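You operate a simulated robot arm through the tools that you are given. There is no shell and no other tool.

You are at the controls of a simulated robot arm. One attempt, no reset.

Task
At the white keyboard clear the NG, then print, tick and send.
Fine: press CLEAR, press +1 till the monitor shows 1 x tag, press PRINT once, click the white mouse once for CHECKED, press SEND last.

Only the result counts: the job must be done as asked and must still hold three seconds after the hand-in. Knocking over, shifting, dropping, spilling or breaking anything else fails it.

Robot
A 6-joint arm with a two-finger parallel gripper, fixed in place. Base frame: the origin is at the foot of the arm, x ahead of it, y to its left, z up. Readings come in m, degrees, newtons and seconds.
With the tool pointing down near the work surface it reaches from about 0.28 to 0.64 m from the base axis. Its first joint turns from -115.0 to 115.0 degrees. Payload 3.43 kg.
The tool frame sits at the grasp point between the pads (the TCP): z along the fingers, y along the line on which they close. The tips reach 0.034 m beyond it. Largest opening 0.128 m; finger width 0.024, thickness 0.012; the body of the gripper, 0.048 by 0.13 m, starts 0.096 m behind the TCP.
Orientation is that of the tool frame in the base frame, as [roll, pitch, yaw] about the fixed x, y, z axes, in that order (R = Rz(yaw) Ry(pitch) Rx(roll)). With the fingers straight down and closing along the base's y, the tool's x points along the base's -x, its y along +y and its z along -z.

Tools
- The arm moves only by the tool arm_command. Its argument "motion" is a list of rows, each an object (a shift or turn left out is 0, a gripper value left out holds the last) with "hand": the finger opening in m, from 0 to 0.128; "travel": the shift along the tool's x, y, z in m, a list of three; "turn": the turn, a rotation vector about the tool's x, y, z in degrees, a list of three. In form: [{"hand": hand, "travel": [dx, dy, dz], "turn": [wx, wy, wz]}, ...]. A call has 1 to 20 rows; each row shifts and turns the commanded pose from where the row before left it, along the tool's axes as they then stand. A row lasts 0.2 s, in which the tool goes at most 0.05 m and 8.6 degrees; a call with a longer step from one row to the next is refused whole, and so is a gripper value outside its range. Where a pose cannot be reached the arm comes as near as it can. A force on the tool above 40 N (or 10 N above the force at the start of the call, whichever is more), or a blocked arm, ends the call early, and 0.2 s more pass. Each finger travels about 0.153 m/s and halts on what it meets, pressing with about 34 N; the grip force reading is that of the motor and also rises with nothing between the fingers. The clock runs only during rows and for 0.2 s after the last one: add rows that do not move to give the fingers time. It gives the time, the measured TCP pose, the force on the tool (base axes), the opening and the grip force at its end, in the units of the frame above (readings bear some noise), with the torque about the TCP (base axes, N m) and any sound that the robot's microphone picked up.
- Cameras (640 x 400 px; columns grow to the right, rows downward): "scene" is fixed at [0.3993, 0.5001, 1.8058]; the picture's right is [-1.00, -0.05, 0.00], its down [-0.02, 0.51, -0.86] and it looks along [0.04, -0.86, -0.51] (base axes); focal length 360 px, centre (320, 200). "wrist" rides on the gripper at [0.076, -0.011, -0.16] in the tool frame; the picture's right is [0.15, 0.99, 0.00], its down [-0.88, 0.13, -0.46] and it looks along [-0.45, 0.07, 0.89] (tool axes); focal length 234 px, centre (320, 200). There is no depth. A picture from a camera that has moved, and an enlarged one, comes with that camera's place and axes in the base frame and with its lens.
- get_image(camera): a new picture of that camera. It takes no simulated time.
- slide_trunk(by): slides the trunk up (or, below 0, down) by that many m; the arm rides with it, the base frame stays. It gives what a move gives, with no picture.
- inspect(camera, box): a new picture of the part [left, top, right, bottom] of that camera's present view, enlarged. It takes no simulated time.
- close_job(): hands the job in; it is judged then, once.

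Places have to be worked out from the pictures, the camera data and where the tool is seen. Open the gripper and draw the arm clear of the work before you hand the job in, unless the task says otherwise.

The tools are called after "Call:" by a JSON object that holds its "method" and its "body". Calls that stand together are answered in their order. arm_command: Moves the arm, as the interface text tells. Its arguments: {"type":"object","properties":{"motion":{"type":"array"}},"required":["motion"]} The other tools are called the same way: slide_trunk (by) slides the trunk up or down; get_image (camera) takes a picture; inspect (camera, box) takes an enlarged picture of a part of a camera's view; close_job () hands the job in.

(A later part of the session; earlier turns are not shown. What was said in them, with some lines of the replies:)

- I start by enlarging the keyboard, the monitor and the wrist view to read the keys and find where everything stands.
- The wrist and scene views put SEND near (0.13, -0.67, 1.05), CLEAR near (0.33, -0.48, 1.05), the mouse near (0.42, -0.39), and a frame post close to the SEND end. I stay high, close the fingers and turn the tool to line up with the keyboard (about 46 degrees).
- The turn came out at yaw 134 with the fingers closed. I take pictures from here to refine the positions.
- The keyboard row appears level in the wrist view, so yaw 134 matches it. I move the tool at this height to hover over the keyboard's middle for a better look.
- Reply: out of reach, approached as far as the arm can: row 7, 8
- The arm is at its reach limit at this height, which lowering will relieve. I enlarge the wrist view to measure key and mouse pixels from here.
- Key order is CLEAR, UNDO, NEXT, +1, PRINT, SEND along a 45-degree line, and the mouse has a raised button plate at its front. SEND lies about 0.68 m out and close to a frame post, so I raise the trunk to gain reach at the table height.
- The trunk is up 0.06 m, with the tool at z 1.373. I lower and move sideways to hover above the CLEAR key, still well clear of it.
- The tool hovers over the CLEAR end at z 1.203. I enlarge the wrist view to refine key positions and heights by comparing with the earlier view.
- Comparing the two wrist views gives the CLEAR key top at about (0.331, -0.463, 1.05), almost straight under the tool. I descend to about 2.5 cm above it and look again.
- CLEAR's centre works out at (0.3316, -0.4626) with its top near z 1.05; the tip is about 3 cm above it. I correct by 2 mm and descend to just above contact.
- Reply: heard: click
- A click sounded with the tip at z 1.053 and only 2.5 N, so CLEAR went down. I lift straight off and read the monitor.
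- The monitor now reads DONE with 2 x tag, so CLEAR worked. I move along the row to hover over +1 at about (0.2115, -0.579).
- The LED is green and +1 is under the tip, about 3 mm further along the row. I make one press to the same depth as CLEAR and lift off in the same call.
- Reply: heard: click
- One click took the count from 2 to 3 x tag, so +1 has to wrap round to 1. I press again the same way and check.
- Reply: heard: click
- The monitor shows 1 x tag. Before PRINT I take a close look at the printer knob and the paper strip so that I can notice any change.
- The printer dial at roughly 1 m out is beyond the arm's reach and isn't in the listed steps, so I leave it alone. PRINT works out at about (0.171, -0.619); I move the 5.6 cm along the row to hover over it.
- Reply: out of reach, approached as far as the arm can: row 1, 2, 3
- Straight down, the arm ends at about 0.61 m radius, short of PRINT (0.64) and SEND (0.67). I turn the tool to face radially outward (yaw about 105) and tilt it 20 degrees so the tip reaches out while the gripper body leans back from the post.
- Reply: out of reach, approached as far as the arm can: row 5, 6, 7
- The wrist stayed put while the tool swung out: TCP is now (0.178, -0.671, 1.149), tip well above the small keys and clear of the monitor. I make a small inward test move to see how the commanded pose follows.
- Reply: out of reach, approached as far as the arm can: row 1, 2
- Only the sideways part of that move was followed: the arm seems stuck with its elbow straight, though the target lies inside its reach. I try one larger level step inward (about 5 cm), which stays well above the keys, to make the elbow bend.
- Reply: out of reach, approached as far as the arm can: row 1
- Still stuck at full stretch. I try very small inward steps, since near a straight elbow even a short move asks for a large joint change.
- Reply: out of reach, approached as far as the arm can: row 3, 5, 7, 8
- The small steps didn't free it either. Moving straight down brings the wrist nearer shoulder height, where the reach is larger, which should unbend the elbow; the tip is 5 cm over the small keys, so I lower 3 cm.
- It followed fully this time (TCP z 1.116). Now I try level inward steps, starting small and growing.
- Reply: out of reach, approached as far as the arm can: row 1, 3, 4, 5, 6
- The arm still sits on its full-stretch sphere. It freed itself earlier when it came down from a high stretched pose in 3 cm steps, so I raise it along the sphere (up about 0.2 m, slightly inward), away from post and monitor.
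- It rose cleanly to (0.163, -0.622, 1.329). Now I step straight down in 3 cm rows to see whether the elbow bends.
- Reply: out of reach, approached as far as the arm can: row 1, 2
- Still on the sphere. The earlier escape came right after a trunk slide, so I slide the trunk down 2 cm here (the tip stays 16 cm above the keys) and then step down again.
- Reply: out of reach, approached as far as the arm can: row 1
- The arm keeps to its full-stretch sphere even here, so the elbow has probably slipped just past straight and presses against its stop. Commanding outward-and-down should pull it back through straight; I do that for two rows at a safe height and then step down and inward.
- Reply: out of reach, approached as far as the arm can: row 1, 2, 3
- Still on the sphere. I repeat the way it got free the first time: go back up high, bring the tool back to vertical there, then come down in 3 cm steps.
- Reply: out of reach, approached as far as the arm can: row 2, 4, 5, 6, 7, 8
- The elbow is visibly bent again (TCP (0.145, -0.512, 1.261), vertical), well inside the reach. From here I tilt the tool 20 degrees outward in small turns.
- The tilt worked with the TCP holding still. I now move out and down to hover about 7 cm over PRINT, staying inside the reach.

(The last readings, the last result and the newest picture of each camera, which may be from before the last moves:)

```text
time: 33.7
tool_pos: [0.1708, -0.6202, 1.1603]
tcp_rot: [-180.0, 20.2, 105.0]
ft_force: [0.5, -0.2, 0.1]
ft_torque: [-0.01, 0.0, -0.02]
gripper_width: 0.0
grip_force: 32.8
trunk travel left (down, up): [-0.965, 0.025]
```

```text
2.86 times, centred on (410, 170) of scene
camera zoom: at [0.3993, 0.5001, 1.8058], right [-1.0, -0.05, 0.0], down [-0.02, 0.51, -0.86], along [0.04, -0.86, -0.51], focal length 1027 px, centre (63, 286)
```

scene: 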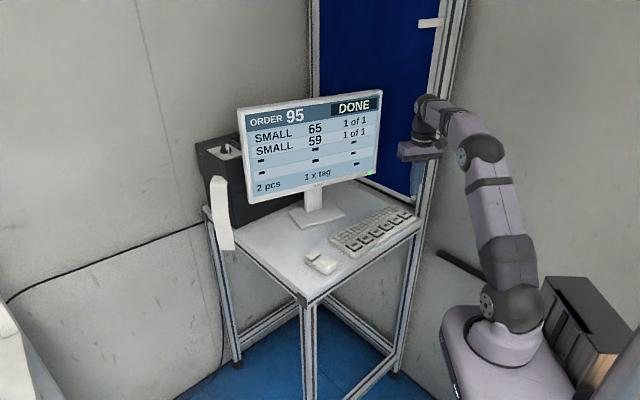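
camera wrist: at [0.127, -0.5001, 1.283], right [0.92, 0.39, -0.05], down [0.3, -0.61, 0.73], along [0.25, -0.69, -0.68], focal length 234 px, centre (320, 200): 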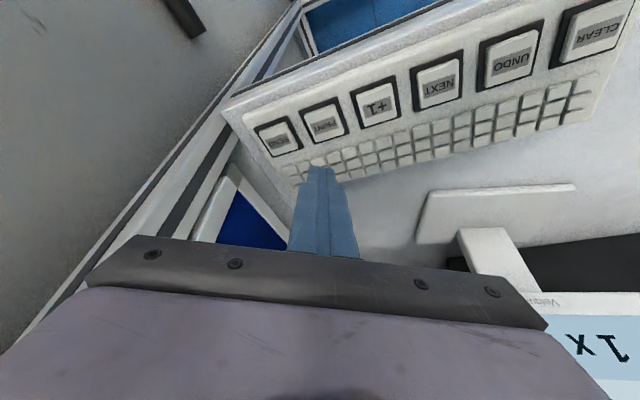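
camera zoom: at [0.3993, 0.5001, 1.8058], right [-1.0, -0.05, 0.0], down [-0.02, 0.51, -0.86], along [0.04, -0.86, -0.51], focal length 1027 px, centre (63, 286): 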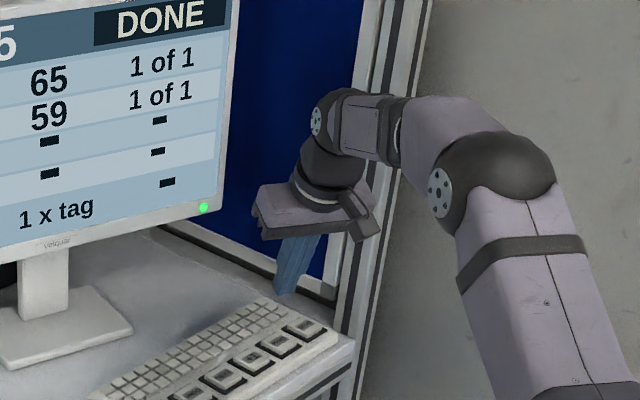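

The pose is good: TCP over PRINT, elbow bent, body clear of post and monitor. I descend straight to about 2 cm above the key and look closely.

Call:
{"method": "arm_command", "body": {"motion": [{"travel": [0.0056, 0, 0.0153]}, {"travel": [0.0056, 0, 0.0153]}, {"travel": [0.0056, 0, 0.0153]}, {}]}}

Call:
{"method": "inspect", "body": {"camera": "wrist", "box": [220, 60, 420, 210]}}

Call:
{"method": "inspect", "body": {"camera": "scene", "box": [360, 180, 440, 240]}}

```text
time: 34.7
tool_pos: [0.1717, -0.6187, 1.1098]
tcp_rot: [-180.0, 20.2, 105.0]
ft_force: [0.2, -0.3, 0.6]
ft_torque: [0.01, 0.02, 0.0]
gripper_width: 0.0004
grip_force: 32.8
trunk travel left (down, up): [-0.965, 0.025]
```

```text
2.67 times, centred on (320, 135) of wrist
camera zoom: at [0.1281, -0.4988, 1.2333], right [0.92, 0.39, -0.05], down [0.3, -0.61, 0.73], along [0.25, -0.69, -0.68], focal length 624 px, centre (320, 373)
```

zoom: 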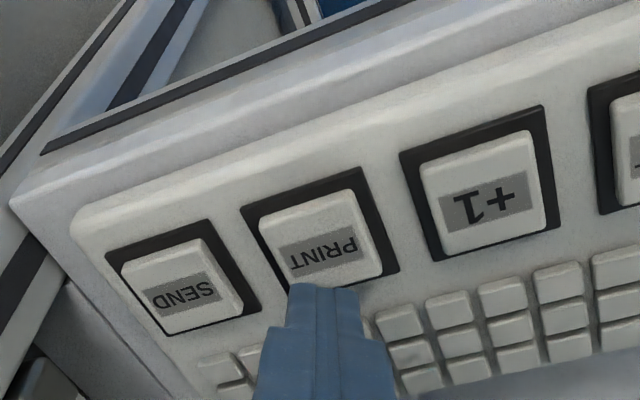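

```text
6.67 times, centred on (400, 210) of scene
camera zoom: at [0.3993, 0.5001, 1.8058], right [-1.0, -0.05, 0.0], down [-0.02, 0.51, -0.86], along [0.04, -0.86, -0.51], focal length 2396 px, centre (-213, 133)
```

zoom: 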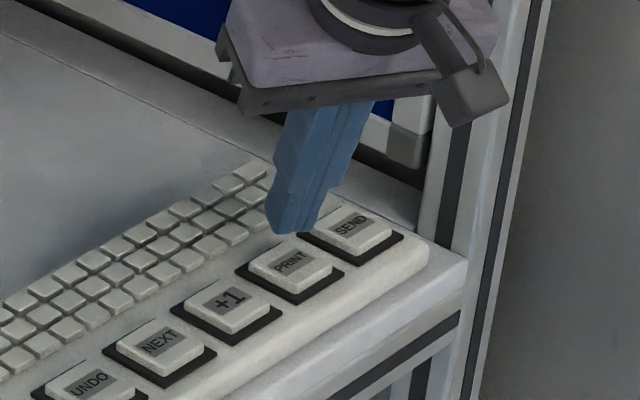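

PRINT's label centre computes to (0.1705, -0.620), right below the TCP, and the tip edge is about 1.7 cm above the key. I press once to the same depth that worked before and lift off.

Call:
{"method": "arm_command", "body": {"motion": [{"travel": [0.0026, -0.001, 0.0075]}, {"travel": [0.0026, 0, 0.0075]}, {"travel": [0.0017, 0, 0.0047]}, {}, {"travel": [-0.0035, 0, -0.0094]}, {"travel": [-0.0035, 0, -0.0094]}, {"travel": [-0.0035, 0, -0.0094]}, {}]}}

Call:
{"method": "get_image", "body": {"camera": "scene"}}

Call:
{"method": "inspect", "body": {"camera": "scene", "box": [230, 80, 390, 210]}}

```text
time: 36.5
tool_pos: [0.1691, -0.6196, 1.1196]
tcp_rot: [180.0, 20.2, 105.0]
ft_force: [0.2, 0.3, 0.3]
ft_torque: [0.0, -0.02, -0.04]
gripper_width: 0.0
grip_force: 32.8
trunk travel left (down, up): [-0.965, 0.025]
heard: click
```

```text
taken
```

scene: 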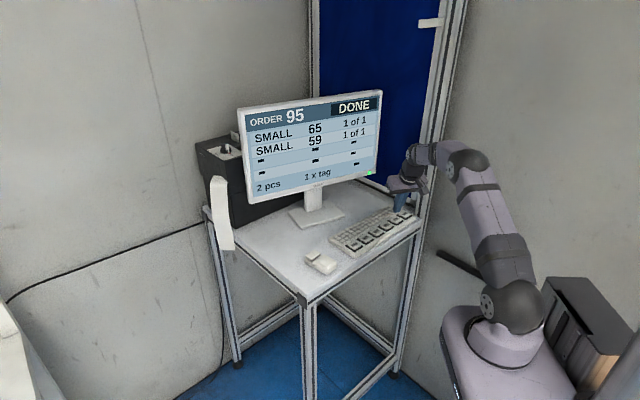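

```text
3.08 times, centred on (310, 145) of scene
camera zoom: at [0.3993, 0.5001, 1.8058], right [-1.0, -0.05, 0.0], down [-0.02, 0.51, -0.86], along [0.04, -0.86, -0.51], focal length 1106 px, centre (351, 369)
```

zoom: 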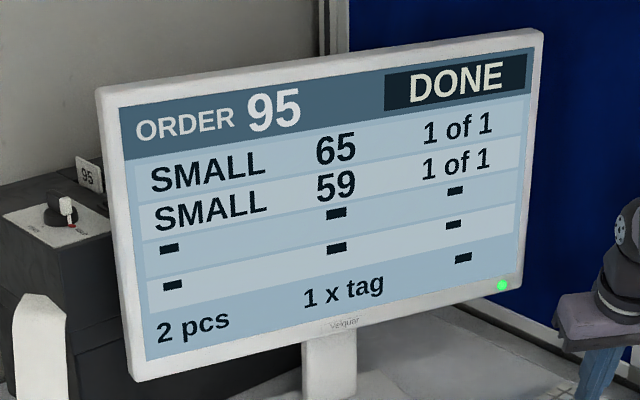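

A tag printed "95" has come out of the printer, so PRINT worked once. Next is the mouse: its button plate computes to about (0.463, -0.4015, 1.063), so I lift and swing round the base axis toward it, keeping the tilt.

Call:
{"method": "arm_command", "body": {"motion": [{"travel": [-0.0121, 0, -0.0329]}, {"travel": [-0.0121, 0, -0.0329]}, {"travel": [0.0038, 0.037, -0.0014], "turn": [-1.167, 0, -3.172]}, {"travel": [0.0038, 0.037, -0.0014], "turn": [-1.167, 0, -3.172]}, {"travel": [0.0038, 0.037, -0.0014], "turn": [-1.167, 0, -3.172]}, {"travel": [0.0038, 0.037, -0.0014], "turn": [-1.167, 0, -3.172]}, {"travel": [0.0038, 0.037, -0.0014], "turn": [-1.167, 0, -3.172]}, {"travel": [0.0038, 0.037, -0.0014], "turn": [-1.167, 0, -3.172]}, {"travel": [0.0038, 0.037, -0.0014], "turn": [-1.167, 0, -3.172]}, {"travel": [0.0038, 0.037, -0.0014], "turn": [-1.167, 0, -3.172]}, {"travel": [0.0038, 0.037, -0.0014], "turn": [-1.167, 0, -3.172]}, {"travel": [0.0038, 0.037, -0.0014], "turn": [-1.167, 0, -3.172]}, {}]}}

Call:
{"method": "get_image", "body": {"camera": "wrist"}}

Call:
{"method": "get_image", "body": {"camera": "scene"}}

```text
time: 39.3
tool_pos: [0.4675, -0.4031, 1.1906]
tcp_rot: [179.9, 20.2, 138.7]
ft_force: [-0.3, -0.2, -0.4]
ft_torque: [0.03, 0.03, 0.0]
gripper_width: 0.0
grip_force: 33.0
trunk travel left (down, up): [-0.965, 0.025]
```

```text
taken
camera wrist: at [0.3646, -0.328, 1.3141], right [0.55, 0.84, -0.05], down [0.59, -0.34, 0.73], along [0.59, -0.43, -0.68], focal length 234 px, centre (320, 200)
```

wrist: 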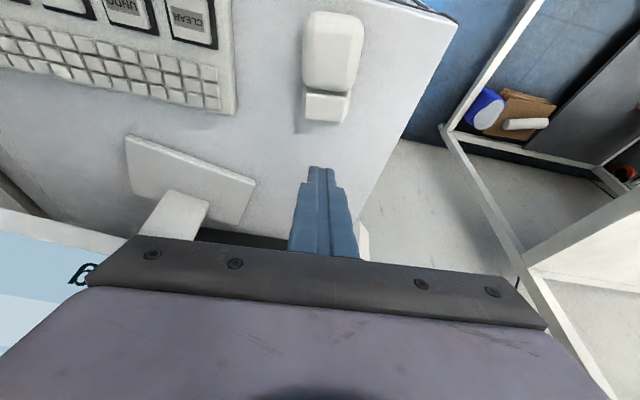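

```text
taken
```

scene: 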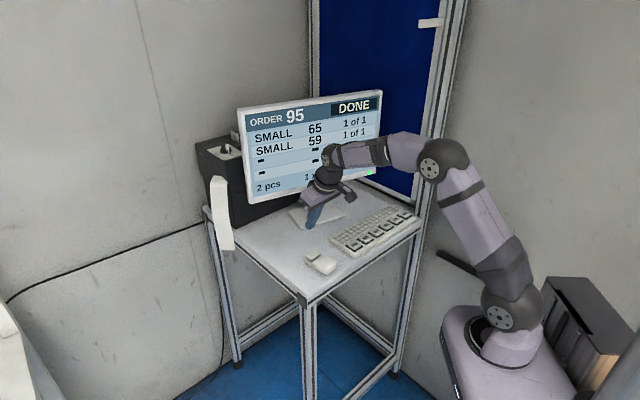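

The tool is at (0.468, -0.403, 1.191), beside the button plate as planned. I enlarge the mouse in both views to fix the plate's place and see the height of the mouse body.

Call:
{"method": "inspect", "body": {"camera": "wrist", "box": [260, 0, 400, 190]}}

Call:
{"method": "inspect", "body": {"camera": "scene", "box": [290, 210, 360, 285]}}

Call:
{"method": "inspect", "body": {"camera": "scene", "box": [195, 120, 255, 165]}}

```text
2.11 times, centred on (330, 95) of wrist
camera zoom: at [0.3646, -0.328, 1.3141], right [0.55, 0.84, -0.05], down [0.59, -0.34, 0.73], along [0.59, -0.43, -0.68], focal length 493 px, centre (299, 421)
```

zoom: 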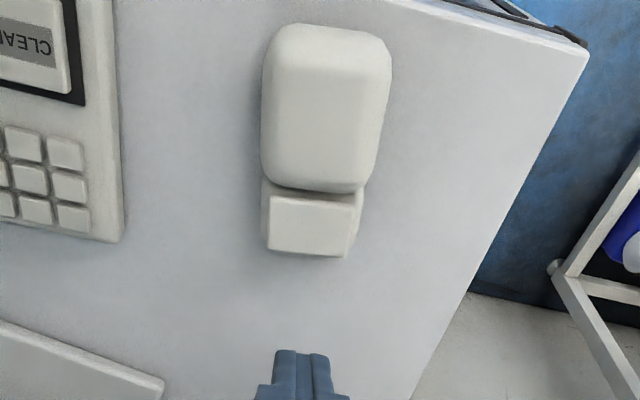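

```text
5.33 times, centred on (325, 248) of scene
camera zoom: at [0.3993, 0.5001, 1.8058], right [-1.0, -0.05, 0.0], down [-0.02, 0.51, -0.86], along [0.04, -0.86, -0.51], focal length 1917 px, centre (293, -53)
```

zoom: 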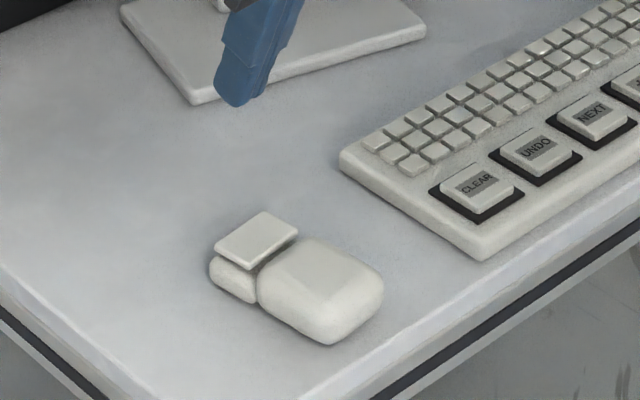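

```text
8.89 times, centred on (225, 142) of scene
camera zoom: at [0.3993, 0.5001, 1.8058], right [-1.0, -0.05, 0.0], down [-0.02, 0.51, -0.86], along [0.04, -0.86, -0.51], focal length 3195 px, centre (1164, 711)
```

zoom: 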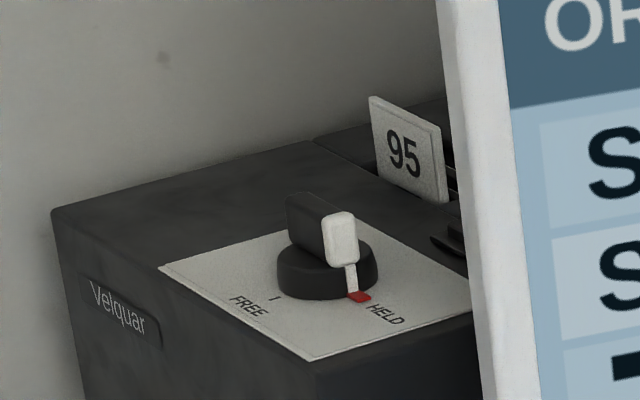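

The plate centre agrees between both cameras at (0.462, -0.401, 1.064). I descend to about 2 cm above it with the small correction and look again.

Call:
{"method": "arm_command", "body": {"motion": [{"travel": [0.0098, -0.0007, 0.0213]}, {"travel": [0.0098, -0.0007, 0.0213]}, {"travel": [0.0098, -0.0006, 0.0212]}, {}]}}

Call:
{"method": "inspect", "body": {"camera": "wrist", "box": [240, 60, 400, 200]}}

Call:
{"method": "inspect", "body": {"camera": "scene", "box": [290, 210, 360, 285]}}

```text
time: 40.3
tool_pos: [0.4613, -0.3991, 1.1194]
tcp_rot: [179.9, 20.2, 138.8]
ft_force: [0.3, 0.3, -0.5]
ft_torque: [0.0, 0.05, 0.01]
gripper_width: 0.0
grip_force: 32.8
trunk travel left (down, up): [-0.965, 0.025]
```

```text
2.86 times, centred on (320, 130) of wrist
camera zoom: at [0.359, -0.3244, 1.243], right [0.55, 0.83, -0.05], down [0.59, -0.34, 0.73], along [0.59, -0.43, -0.68], focal length 669 px, centre (320, 400)
```

zoom: 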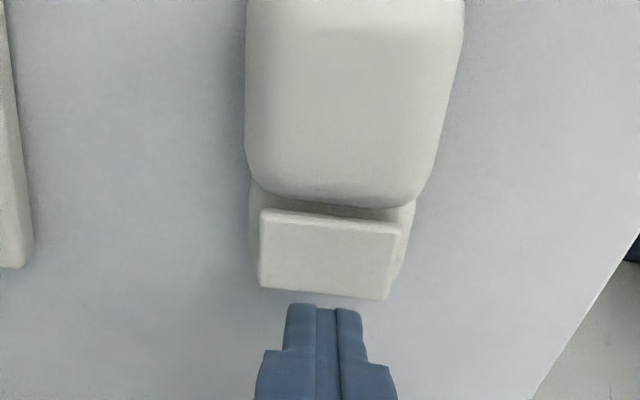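

```text
5.33 times, centred on (325, 248) of scene
camera zoom: at [0.3993, 0.5001, 1.8058], right [-1.0, -0.05, 0.0], down [-0.02, 0.51, -0.86], along [0.04, -0.86, -0.51], focal length 1917 px, centre (293, -53)
```

zoom: 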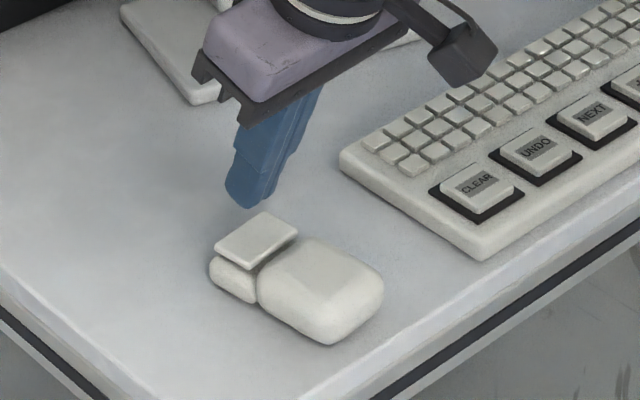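

The plate centre computes to about (0.460, -0.399), within a millimetre or so of the TCP, and the tip edge is about 1.8 cm above it. I click once: slow press about 5 mm past the estimated top, then lift off.

Call:
{"method": "arm_command", "body": {"motion": [{"travel": [0.0028, 0, 0.0075]}, {"travel": [0.0021, 0, 0.0056]}, {"travel": [0.0014, 0, 0.0038]}, {"travel": [0.001, 0, 0.0028]}, {"travel": [0.0008, 0, 0.0021]}, {}, {"travel": [-0.0035, 0, -0.0094]}, {"travel": [-0.0035, 0, -0.0094]}, {}]}}

Call:
{"method": "inspect", "body": {"camera": "scene", "box": [230, 80, 390, 210]}}

Call:
{"method": "inspect", "body": {"camera": "scene", "box": [290, 210, 360, 285]}}

```text
time: 42.3
tool_pos: [0.4598, -0.4006, 1.1167]
tcp_rot: [179.9, 20.3, 138.8]
ft_force: [-0.9, -0.2, 0.7]
ft_torque: [-0.05, 0.0, -0.03]
gripper_width: 0.0002
grip_force: 32.7
trunk travel left (down, up): [-0.965, 0.025]
```

```text
3.08 times, centred on (310, 145) of scene
camera zoom: at [0.3993, 0.5001, 1.8058], right [-1.0, -0.05, 0.0], down [-0.02, 0.51, -0.86], along [0.04, -0.86, -0.51], focal length 1106 px, centre (351, 369)
```

zoom: 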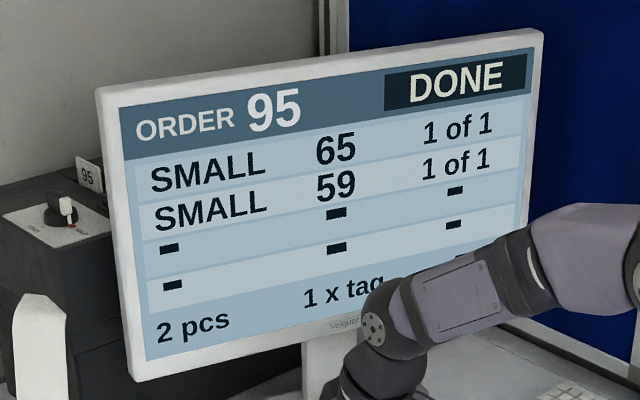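

```text
5.33 times, centred on (325, 248) of scene
camera zoom: at [0.3993, 0.5001, 1.8058], right [-1.0, -0.05, 0.0], down [-0.02, 0.51, -0.86], along [0.04, -0.86, -0.51], focal length 1917 px, centre (293, -53)
```

zoom: 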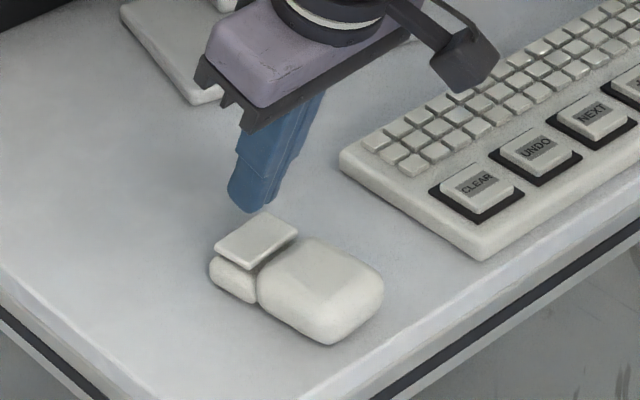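

No click was heard and the monitor has no tick, so the plate is lower than I judged. I go down to the same depth again and stop there to look at force and gap.

Call:
{"method": "arm_command", "body": {"motion": [{"travel": [0.0028, 0, 0.0075]}, {"travel": [0.0024, 0, 0.0066]}, {"travel": [0.0018, 0, 0.0047]}, {}]}}

Call:
{"method": "inspect", "body": {"camera": "scene", "box": [300, 225, 350, 280]}}

Call:
{"method": "inspect", "body": {"camera": "wrist", "box": [250, 100, 390, 220]}}

```text
time: 43.3
tool_pos: [0.4608, -0.3981, 1.0959]
tcp_rot: [179.9, 20.2, 138.8]
ft_force: [0.3, -0.1, 0.9]
ft_torque: [-0.02, -0.03, -0.01]
gripper_width: 0.0
grip_force: 32.9
trunk travel left (down, up): [-0.965, 0.025]
```

```text
7.27 times, centred on (325, 252) of scene
camera zoom: at [0.3993, 0.5001, 1.8058], right [-1.0, -0.05, 0.0], down [-0.02, 0.51, -0.86], along [0.04, -0.86, -0.51], focal length 2614 px, centre (284, -182)
```

zoom: 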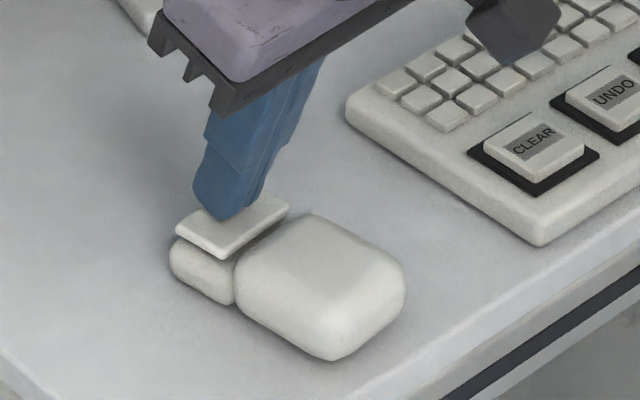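

```text
3.33 times, centred on (320, 160) of wrist
camera zoom: at [0.3584, -0.3237, 1.219], right [0.55, 0.83, -0.05], down [0.59, -0.34, 0.73], along [0.59, -0.43, -0.68], focal length 781 px, centre (320, 333)
```

zoom: 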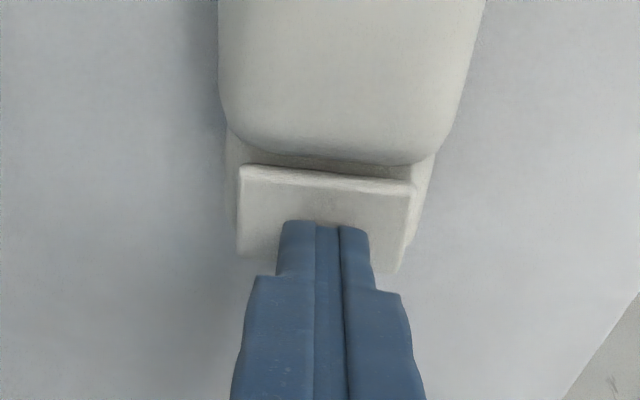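

The tip edge now sits right over the plate's centre, practically touching at z about 1.060. I press a further 4 mm in 2 mm steps and read the force and sound.

Call:
{"method": "arm_command", "body": {"motion": [{"travel": [0.0007, 0, 0.0019]}, {"travel": [0.0007, 0, 0.0019]}]}}

```text
time: 43.9
tool_pos: [0.4608, -0.3992, 1.0926]
tcp_rot: [179.9, 20.3, 138.9]
ft_force: [-0.1, 1.7, 2.4]
ft_torque: [0.02, 0.01, 0.02]
gripper_width: 0.0
grip_force: 32.4
trunk travel left (down, up): [-0.965, 0.025]
heard: click
```

Click heard at 2.4 N, so the mouse button went down once. I lift straight off and read the monitor.

Call:
{"method": "arm_command", "body": {"motion": [{"travel": [-0.0035, 0, -0.0094]}, {"travel": [-0.0069, 0, -0.0188]}, {"travel": [-0.0104, 0, -0.0282]}, {"travel": [-0.0104, 0, -0.0282]}, {}]}}

Call:
{"method": "inspect", "body": {"camera": "scene", "box": [230, 80, 390, 210]}}

Call:
{"method": "get_image", "body": {"camera": "scene"}}

```text
time: 45.1
tool_pos: [0.4603, -0.3996, 1.1825]
tcp_rot: [179.9, 20.2, 138.8]
ft_force: [0.9, 0.4, 0.0]
ft_torque: [-0.01, 0.0, -0.01]
gripper_width: 0.0001
grip_force: 33.0
trunk travel left (down, up): [-0.965, 0.025]
```

```text
3.08 times, centred on (310, 145) of scene
camera zoom: at [0.3993, 0.5001, 1.8058], right [-1.0, -0.05, 0.0], down [-0.02, 0.51, -0.86], along [0.04, -0.86, -0.51], focal length 1106 px, centre (351, 369)
```

zoom: 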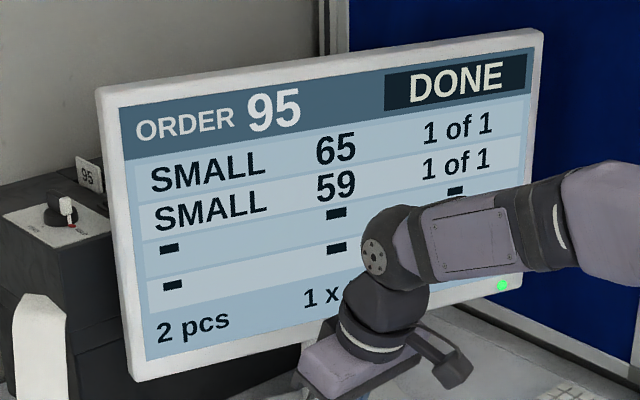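

```text
taken
```

scene: 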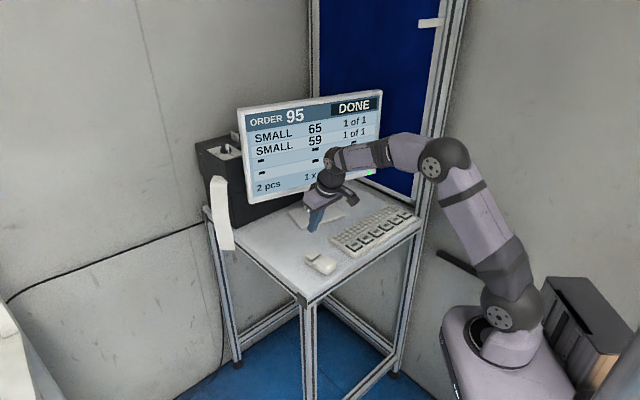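

The arm hides the tick's place on the screen. I add a little tilt for reach and swing back round the base at safe height toward SEND, stopping short of it and turning the gripper so its wide side stays away from the post.

Call:
{"method": "arm_command", "body": {"motion": [{"turn": [0, -6, 0]}, {"travel": [0, -0.0368, 0], "turn": [1.514, 0, 3.078]}, {"travel": [0, -0.0368, 0], "turn": [1.514, 0, 3.078]}, {"travel": [0, -0.0368, 0], "turn": [1.514, 0, 3.078]}, {"travel": [0, -0.0368, 0], "turn": [1.514, 0, 3.078]}, {"travel": [0, -0.0368, 0], "turn": [1.514, 0, 3.078]}, {"travel": [0, -0.0368, 0], "turn": [1.514, 0, 3.078]}, {"travel": [0, -0.0368, 0], "turn": [1.514, 0, 3.078]}, {"travel": [0, -0.0368, 0], "turn": [1.514, 0, 3.078]}, {"travel": [0, -0.0368, 0], "turn": [1.514, 0, 3.078]}, {"travel": [0, -0.0368, 0], "turn": [1.514, 0, 3.078]}, {"travel": [0, -0.0368, 0], "turn": [1.514, 0, 3.078]}, {"turn": [3.31, 0, 6.73]}, {"turn": [3.31, 0, 6.73]}, {}]}}

Call:
{"method": "get_image", "body": {"camera": "scene"}}

Call:
{"method": "get_image", "body": {"camera": "wrist"}}

Call:
{"method": "inspect", "body": {"camera": "scene", "box": [230, 80, 390, 210]}}

```text
time: 48.3
tool_pos: [0.1199, -0.6088, 1.1817]
tcp_rot: [179.9, 26.2, 85.9]
ft_force: [0.3, 0.1, 0.3]
ft_torque: [0.01, 0.06, -0.01]
gripper_width: 0.0
grip_force: 33.0
trunk travel left (down, up): [-0.965, 0.025]
```

```text
taken
```

scene: 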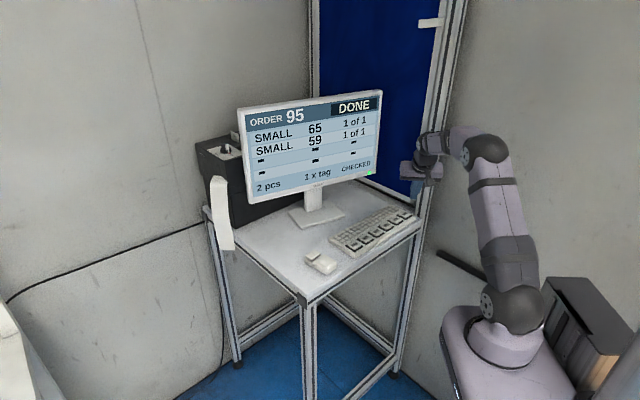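

```text
taken
camera wrist: at [0.1189, -0.4691, 1.2917], right [1.0, 0.06, -0.06], down [0.09, -0.6, 0.8], along [0.01, -0.8, -0.6], focal length 234 px, centre (320, 200)
```

wrist: 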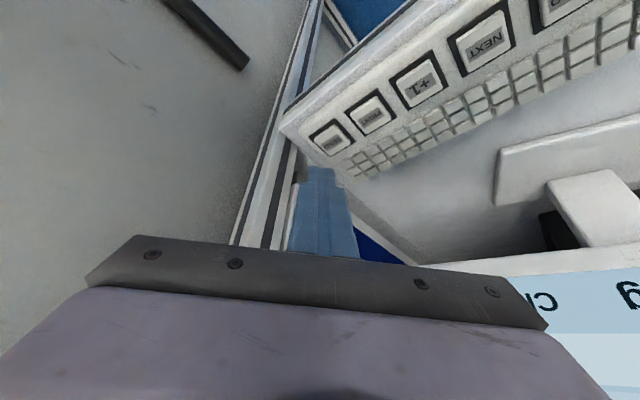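

```text
3.08 times, centred on (310, 145) of scene
camera zoom: at [0.3993, 0.5001, 1.8058], right [-1.0, -0.05, 0.0], down [-0.02, 0.51, -0.86], along [0.04, -0.86, -0.51], focal length 1106 px, centre (351, 369)
```

zoom: 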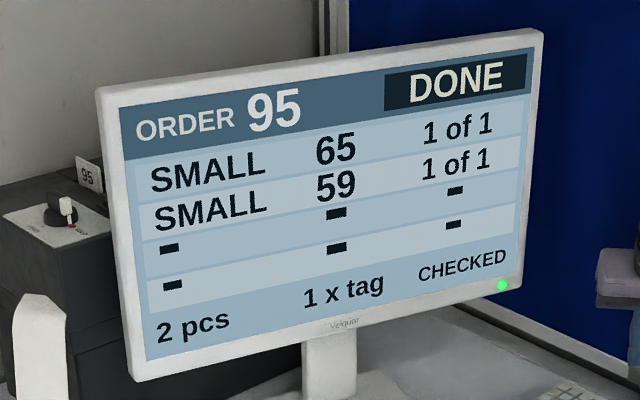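

The monitor now shows DONE, 1 x tag and CHECKED, with the tag still in the printer. Only SEND is left; I enlarge the view to place the SEND key and the post relative to the tool.

Call:
{"method": "inspect", "body": {"camera": "wrist", "box": [220, 80, 420, 250]}}

Call:
{"method": "inspect", "body": {"camera": "scene", "box": [370, 120, 470, 240]}}

```text
2.35 times, centred on (320, 165) of wrist
camera zoom: at [0.1189, -0.4691, 1.2917], right [1.0, 0.06, -0.06], down [0.09, -0.6, 0.8], along [0.01, -0.8, -0.6], focal length 551 px, centre (320, 282)
```

zoom: 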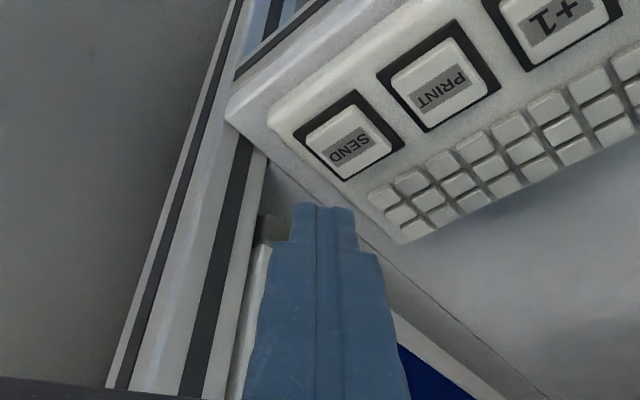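

```text
3.33 times, centred on (420, 180) of scene
camera zoom: at [0.3993, 0.5001, 1.8058], right [-1.0, -0.05, 0.0], down [-0.02, 0.51, -0.86], along [0.04, -0.86, -0.51], focal length 1198 px, centre (-13, 267)
```

zoom: 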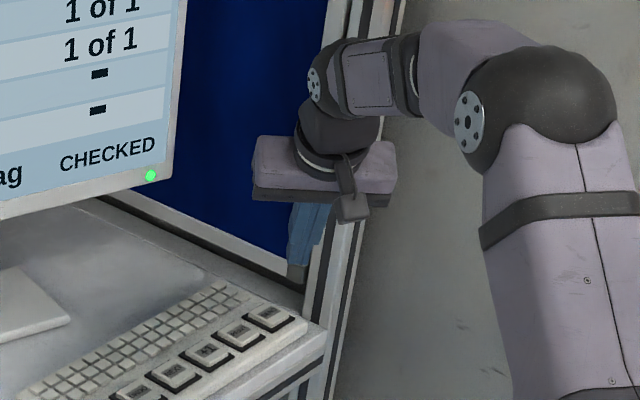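

SEND computes to (0.132, -0.660), agreeing with earlier estimates; the post's nearest corner is about (0.055, -0.68), which leaves roughly 5 cm to the gripper body. I move to hover about 2 cm over SEND.

Call:
{"method": "arm_command", "body": {"motion": [{"travel": [-0.0025, 0.0038, 0.0209]}, {"travel": [-0.0025, 0.0038, 0.0209]}, {"travel": [-0.0025, 0.0038, 0.0209]}, {"travel": [-0.0026, 0.0038, 0.021]}, {}]}}

Call:
{"method": "inspect", "body": {"camera": "wrist", "box": [220, 80, 420, 250]}}

Call:
{"method": "inspect", "body": {"camera": "scene", "box": [370, 160, 450, 230]}}

```text
time: 49.5
tool_pos: [0.1311, -0.6551, 1.1099]
tcp_rot: [179.9, 26.1, 86.0]
ft_force: [-0.1, -0.8, 0.3]
ft_torque: [0.03, -0.01, -0.01]
gripper_width: 0.0001
grip_force: 32.9
trunk travel left (down, up): [-0.965, 0.025]
```

```text
2.35 times, centred on (320, 165) of wrist
camera zoom: at [0.1301, -0.5164, 1.2199], right [1.0, 0.06, -0.06], down [0.09, -0.6, 0.8], along [0.01, -0.8, -0.6], focal length 551 px, centre (320, 282)
```

zoom: 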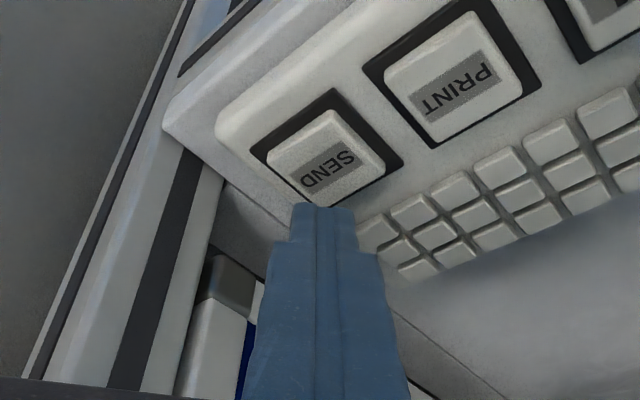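

```text
5.71 times, centred on (410, 195) of scene
camera zoom: at [0.3993, 0.5001, 1.8058], right [-1.0, -0.05, 0.0], down [-0.02, 0.51, -0.86], along [0.04, -0.86, -0.51], focal length 2054 px, centre (-194, 229)
```

zoom: 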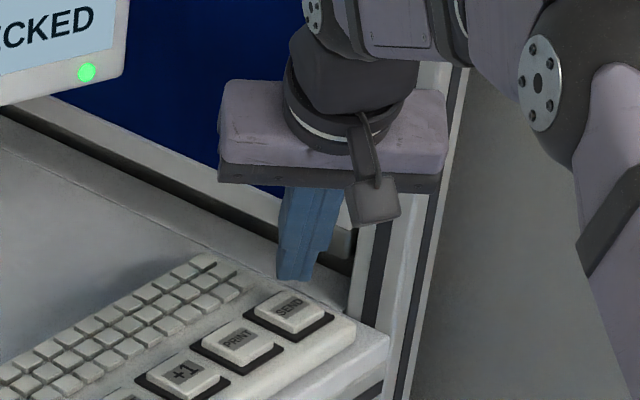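

SEND's label is at (0.1316, -0.661) and the contact edge is within 2 mm of it, about 1.7 cm above. I press SEND once to the depth that worked for the other keys and lift off.

Call:
{"method": "arm_command", "body": {"motion": [{"travel": [0.0022, 0.0008, 0.0079]}, {"travel": [0.0035, 0, 0.0072]}, {"travel": [0.0025, 0, 0.005]}, {}, {"travel": [-0.0044, 0, -0.009]}, {"travel": [-0.0044, 0, -0.009]}, {"travel": [-0.0044, 0, -0.009]}, {}]}}

Call:
{"method": "get_image", "body": {"camera": "scene"}}

Call:
{"method": "inspect", "body": {"camera": "scene", "box": [230, 80, 390, 210]}}

```text
time: 51.3
tool_pos: [0.134, -0.6575, 1.1197]
tcp_rot: [180.0, 26.1, 86.1]
ft_force: [-0.2, 0.3, 0.6]
ft_torque: [-0.05, 0.03, -0.01]
gripper_width: 0.0001
grip_force: 33.2
trunk travel left (down, up): [-0.965, 0.025]
heard: click
```

```text
taken
```

scene: 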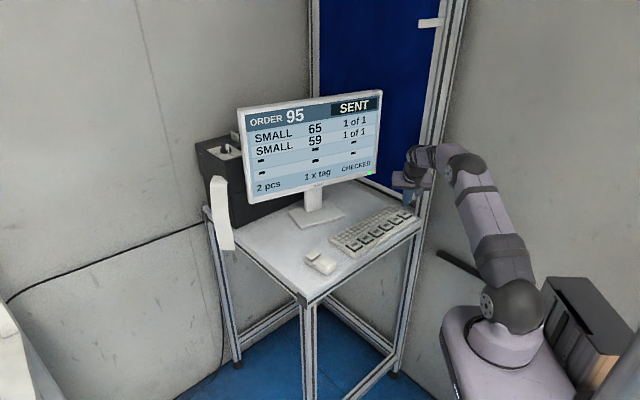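

```text
3.08 times, centred on (310, 145) of scene
camera zoom: at [0.3993, 0.5001, 1.8058], right [-1.0, -0.05, 0.0], down [-0.02, 0.51, -0.86], along [0.04, -0.86, -0.51], focal length 1106 px, centre (351, 369)
```

zoom: 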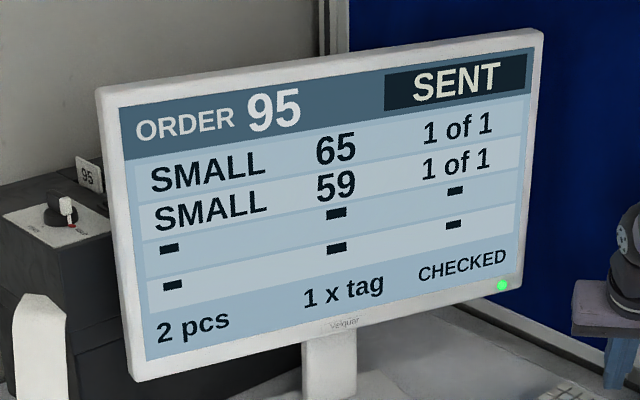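

The monitor reads SENT with CHECKED, 1 x tag, and the tag 95 in the printer. I lift away, draw the arm back toward the base and open the gripper once it is clear of everything.

Call:
{"method": "arm_command", "body": {"motion": [{"travel": [-0.0132, 0, -0.0269]}, {"travel": [-0.0132, 0, -0.0269]}, {"travel": [-0.0088, 0, -0.0179]}, {"travel": [0.0181, 0, -0.0312]}, {"travel": [0.0181, 0, -0.0312]}, {"travel": [0.0181, 0, -0.0312]}, {"travel": [0.0181, 0, -0.0312]}, {"travel": [0.0181, 0, -0.0312]}, {"travel": [0.0225, 0, -0.0222]}, {"travel": [0.0225, 0, -0.0222]}, {}, {"hand": 0.128}, {}, {}, {}]}}

Call:
{"method": "get_image", "body": {"camera": "scene"}}

Call:
{"method": "inspect", "body": {"camera": "scene", "box": [290, 190, 430, 280]}}

Call:
{"method": "inspect", "body": {"camera": "scene", "box": [190, 80, 390, 210]}}

```text
time: 54.5
tool_pos: [0.1512, -0.4467, 1.3208]
tcp_rot: [179.8, 26.1, 86.1]
ft_force: [-0.2, -0.1, 0.2]
ft_torque: [0.02, 0.02, -0.01]
gripper_width: 0.1282
grip_force: 0.1
trunk travel left (down, up): [-0.965, 0.025]
```

```text
taken
```

scene: 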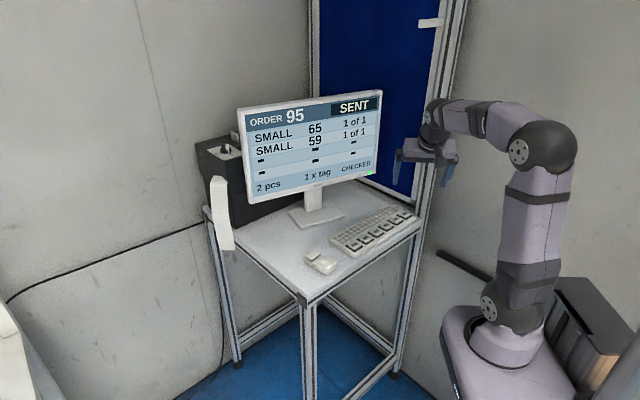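

```text
4.44 times, centred on (360, 235) of scene
camera zoom: at [0.3993, 0.5001, 1.8058], right [-1.0, -0.05, 0.0], down [-0.02, 0.51, -0.86], along [0.04, -0.86, -0.51], focal length 1598 px, centre (142, 44)
```

zoom: 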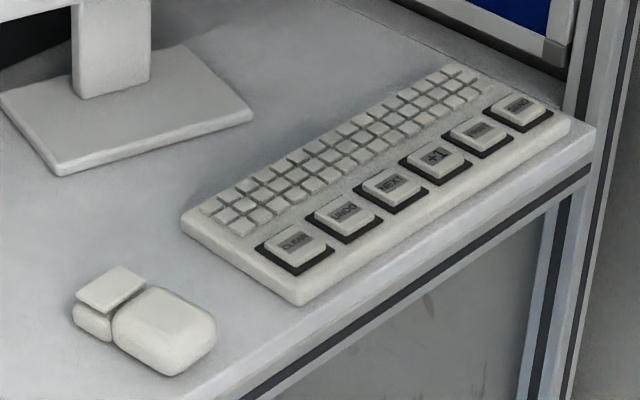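

```text
3.08 times, centred on (290, 145) of scene
camera zoom: at [0.3993, 0.5001, 1.8058], right [-1.0, -0.05, 0.0], down [-0.02, 0.51, -0.86], along [0.04, -0.86, -0.51], focal length 1106 px, centre (412, 369)
```

zoom: 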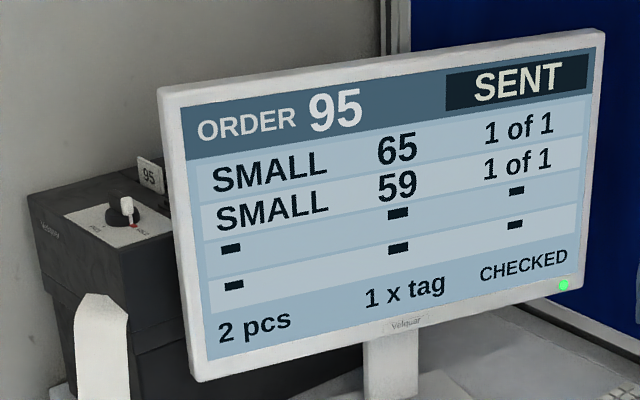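

The monitor shows SENT, 1 x tag and CHECKED, one tag "95" stands in the printer, and the keyboard and mouse are where they started. The arm is clear with the gripper open, so I hand the job in.

Call:
{"method": "close_job", "body": {}}

```text
The job is handed in.
```

The job is done and handed in: before the hand-in the monitor showed order 95 as SENT, with 1 x tag and CHECKED.

- **CLEAR:** one press cleared the NG, and the status changed to DONE.
- **+1:** two presses. The count went from 2 to 3, then wrapped round to 1 x tag.
- **PRINT:** one press. A single tag marked "95" came out and is still standing in the printer.
- **Mouse:** one click. My first try stopped just short of the button without a sound; the second clicked once and gave CHECKED.
- **SEND:** pressed last, once.

The printer's dial is set to HELD. I left it alone because it wasn't in your steps and is out of the arm's reach.

The keyboard, mouse and monitor look unmoved in the last picture. The arm is drawn back with the gripper open.
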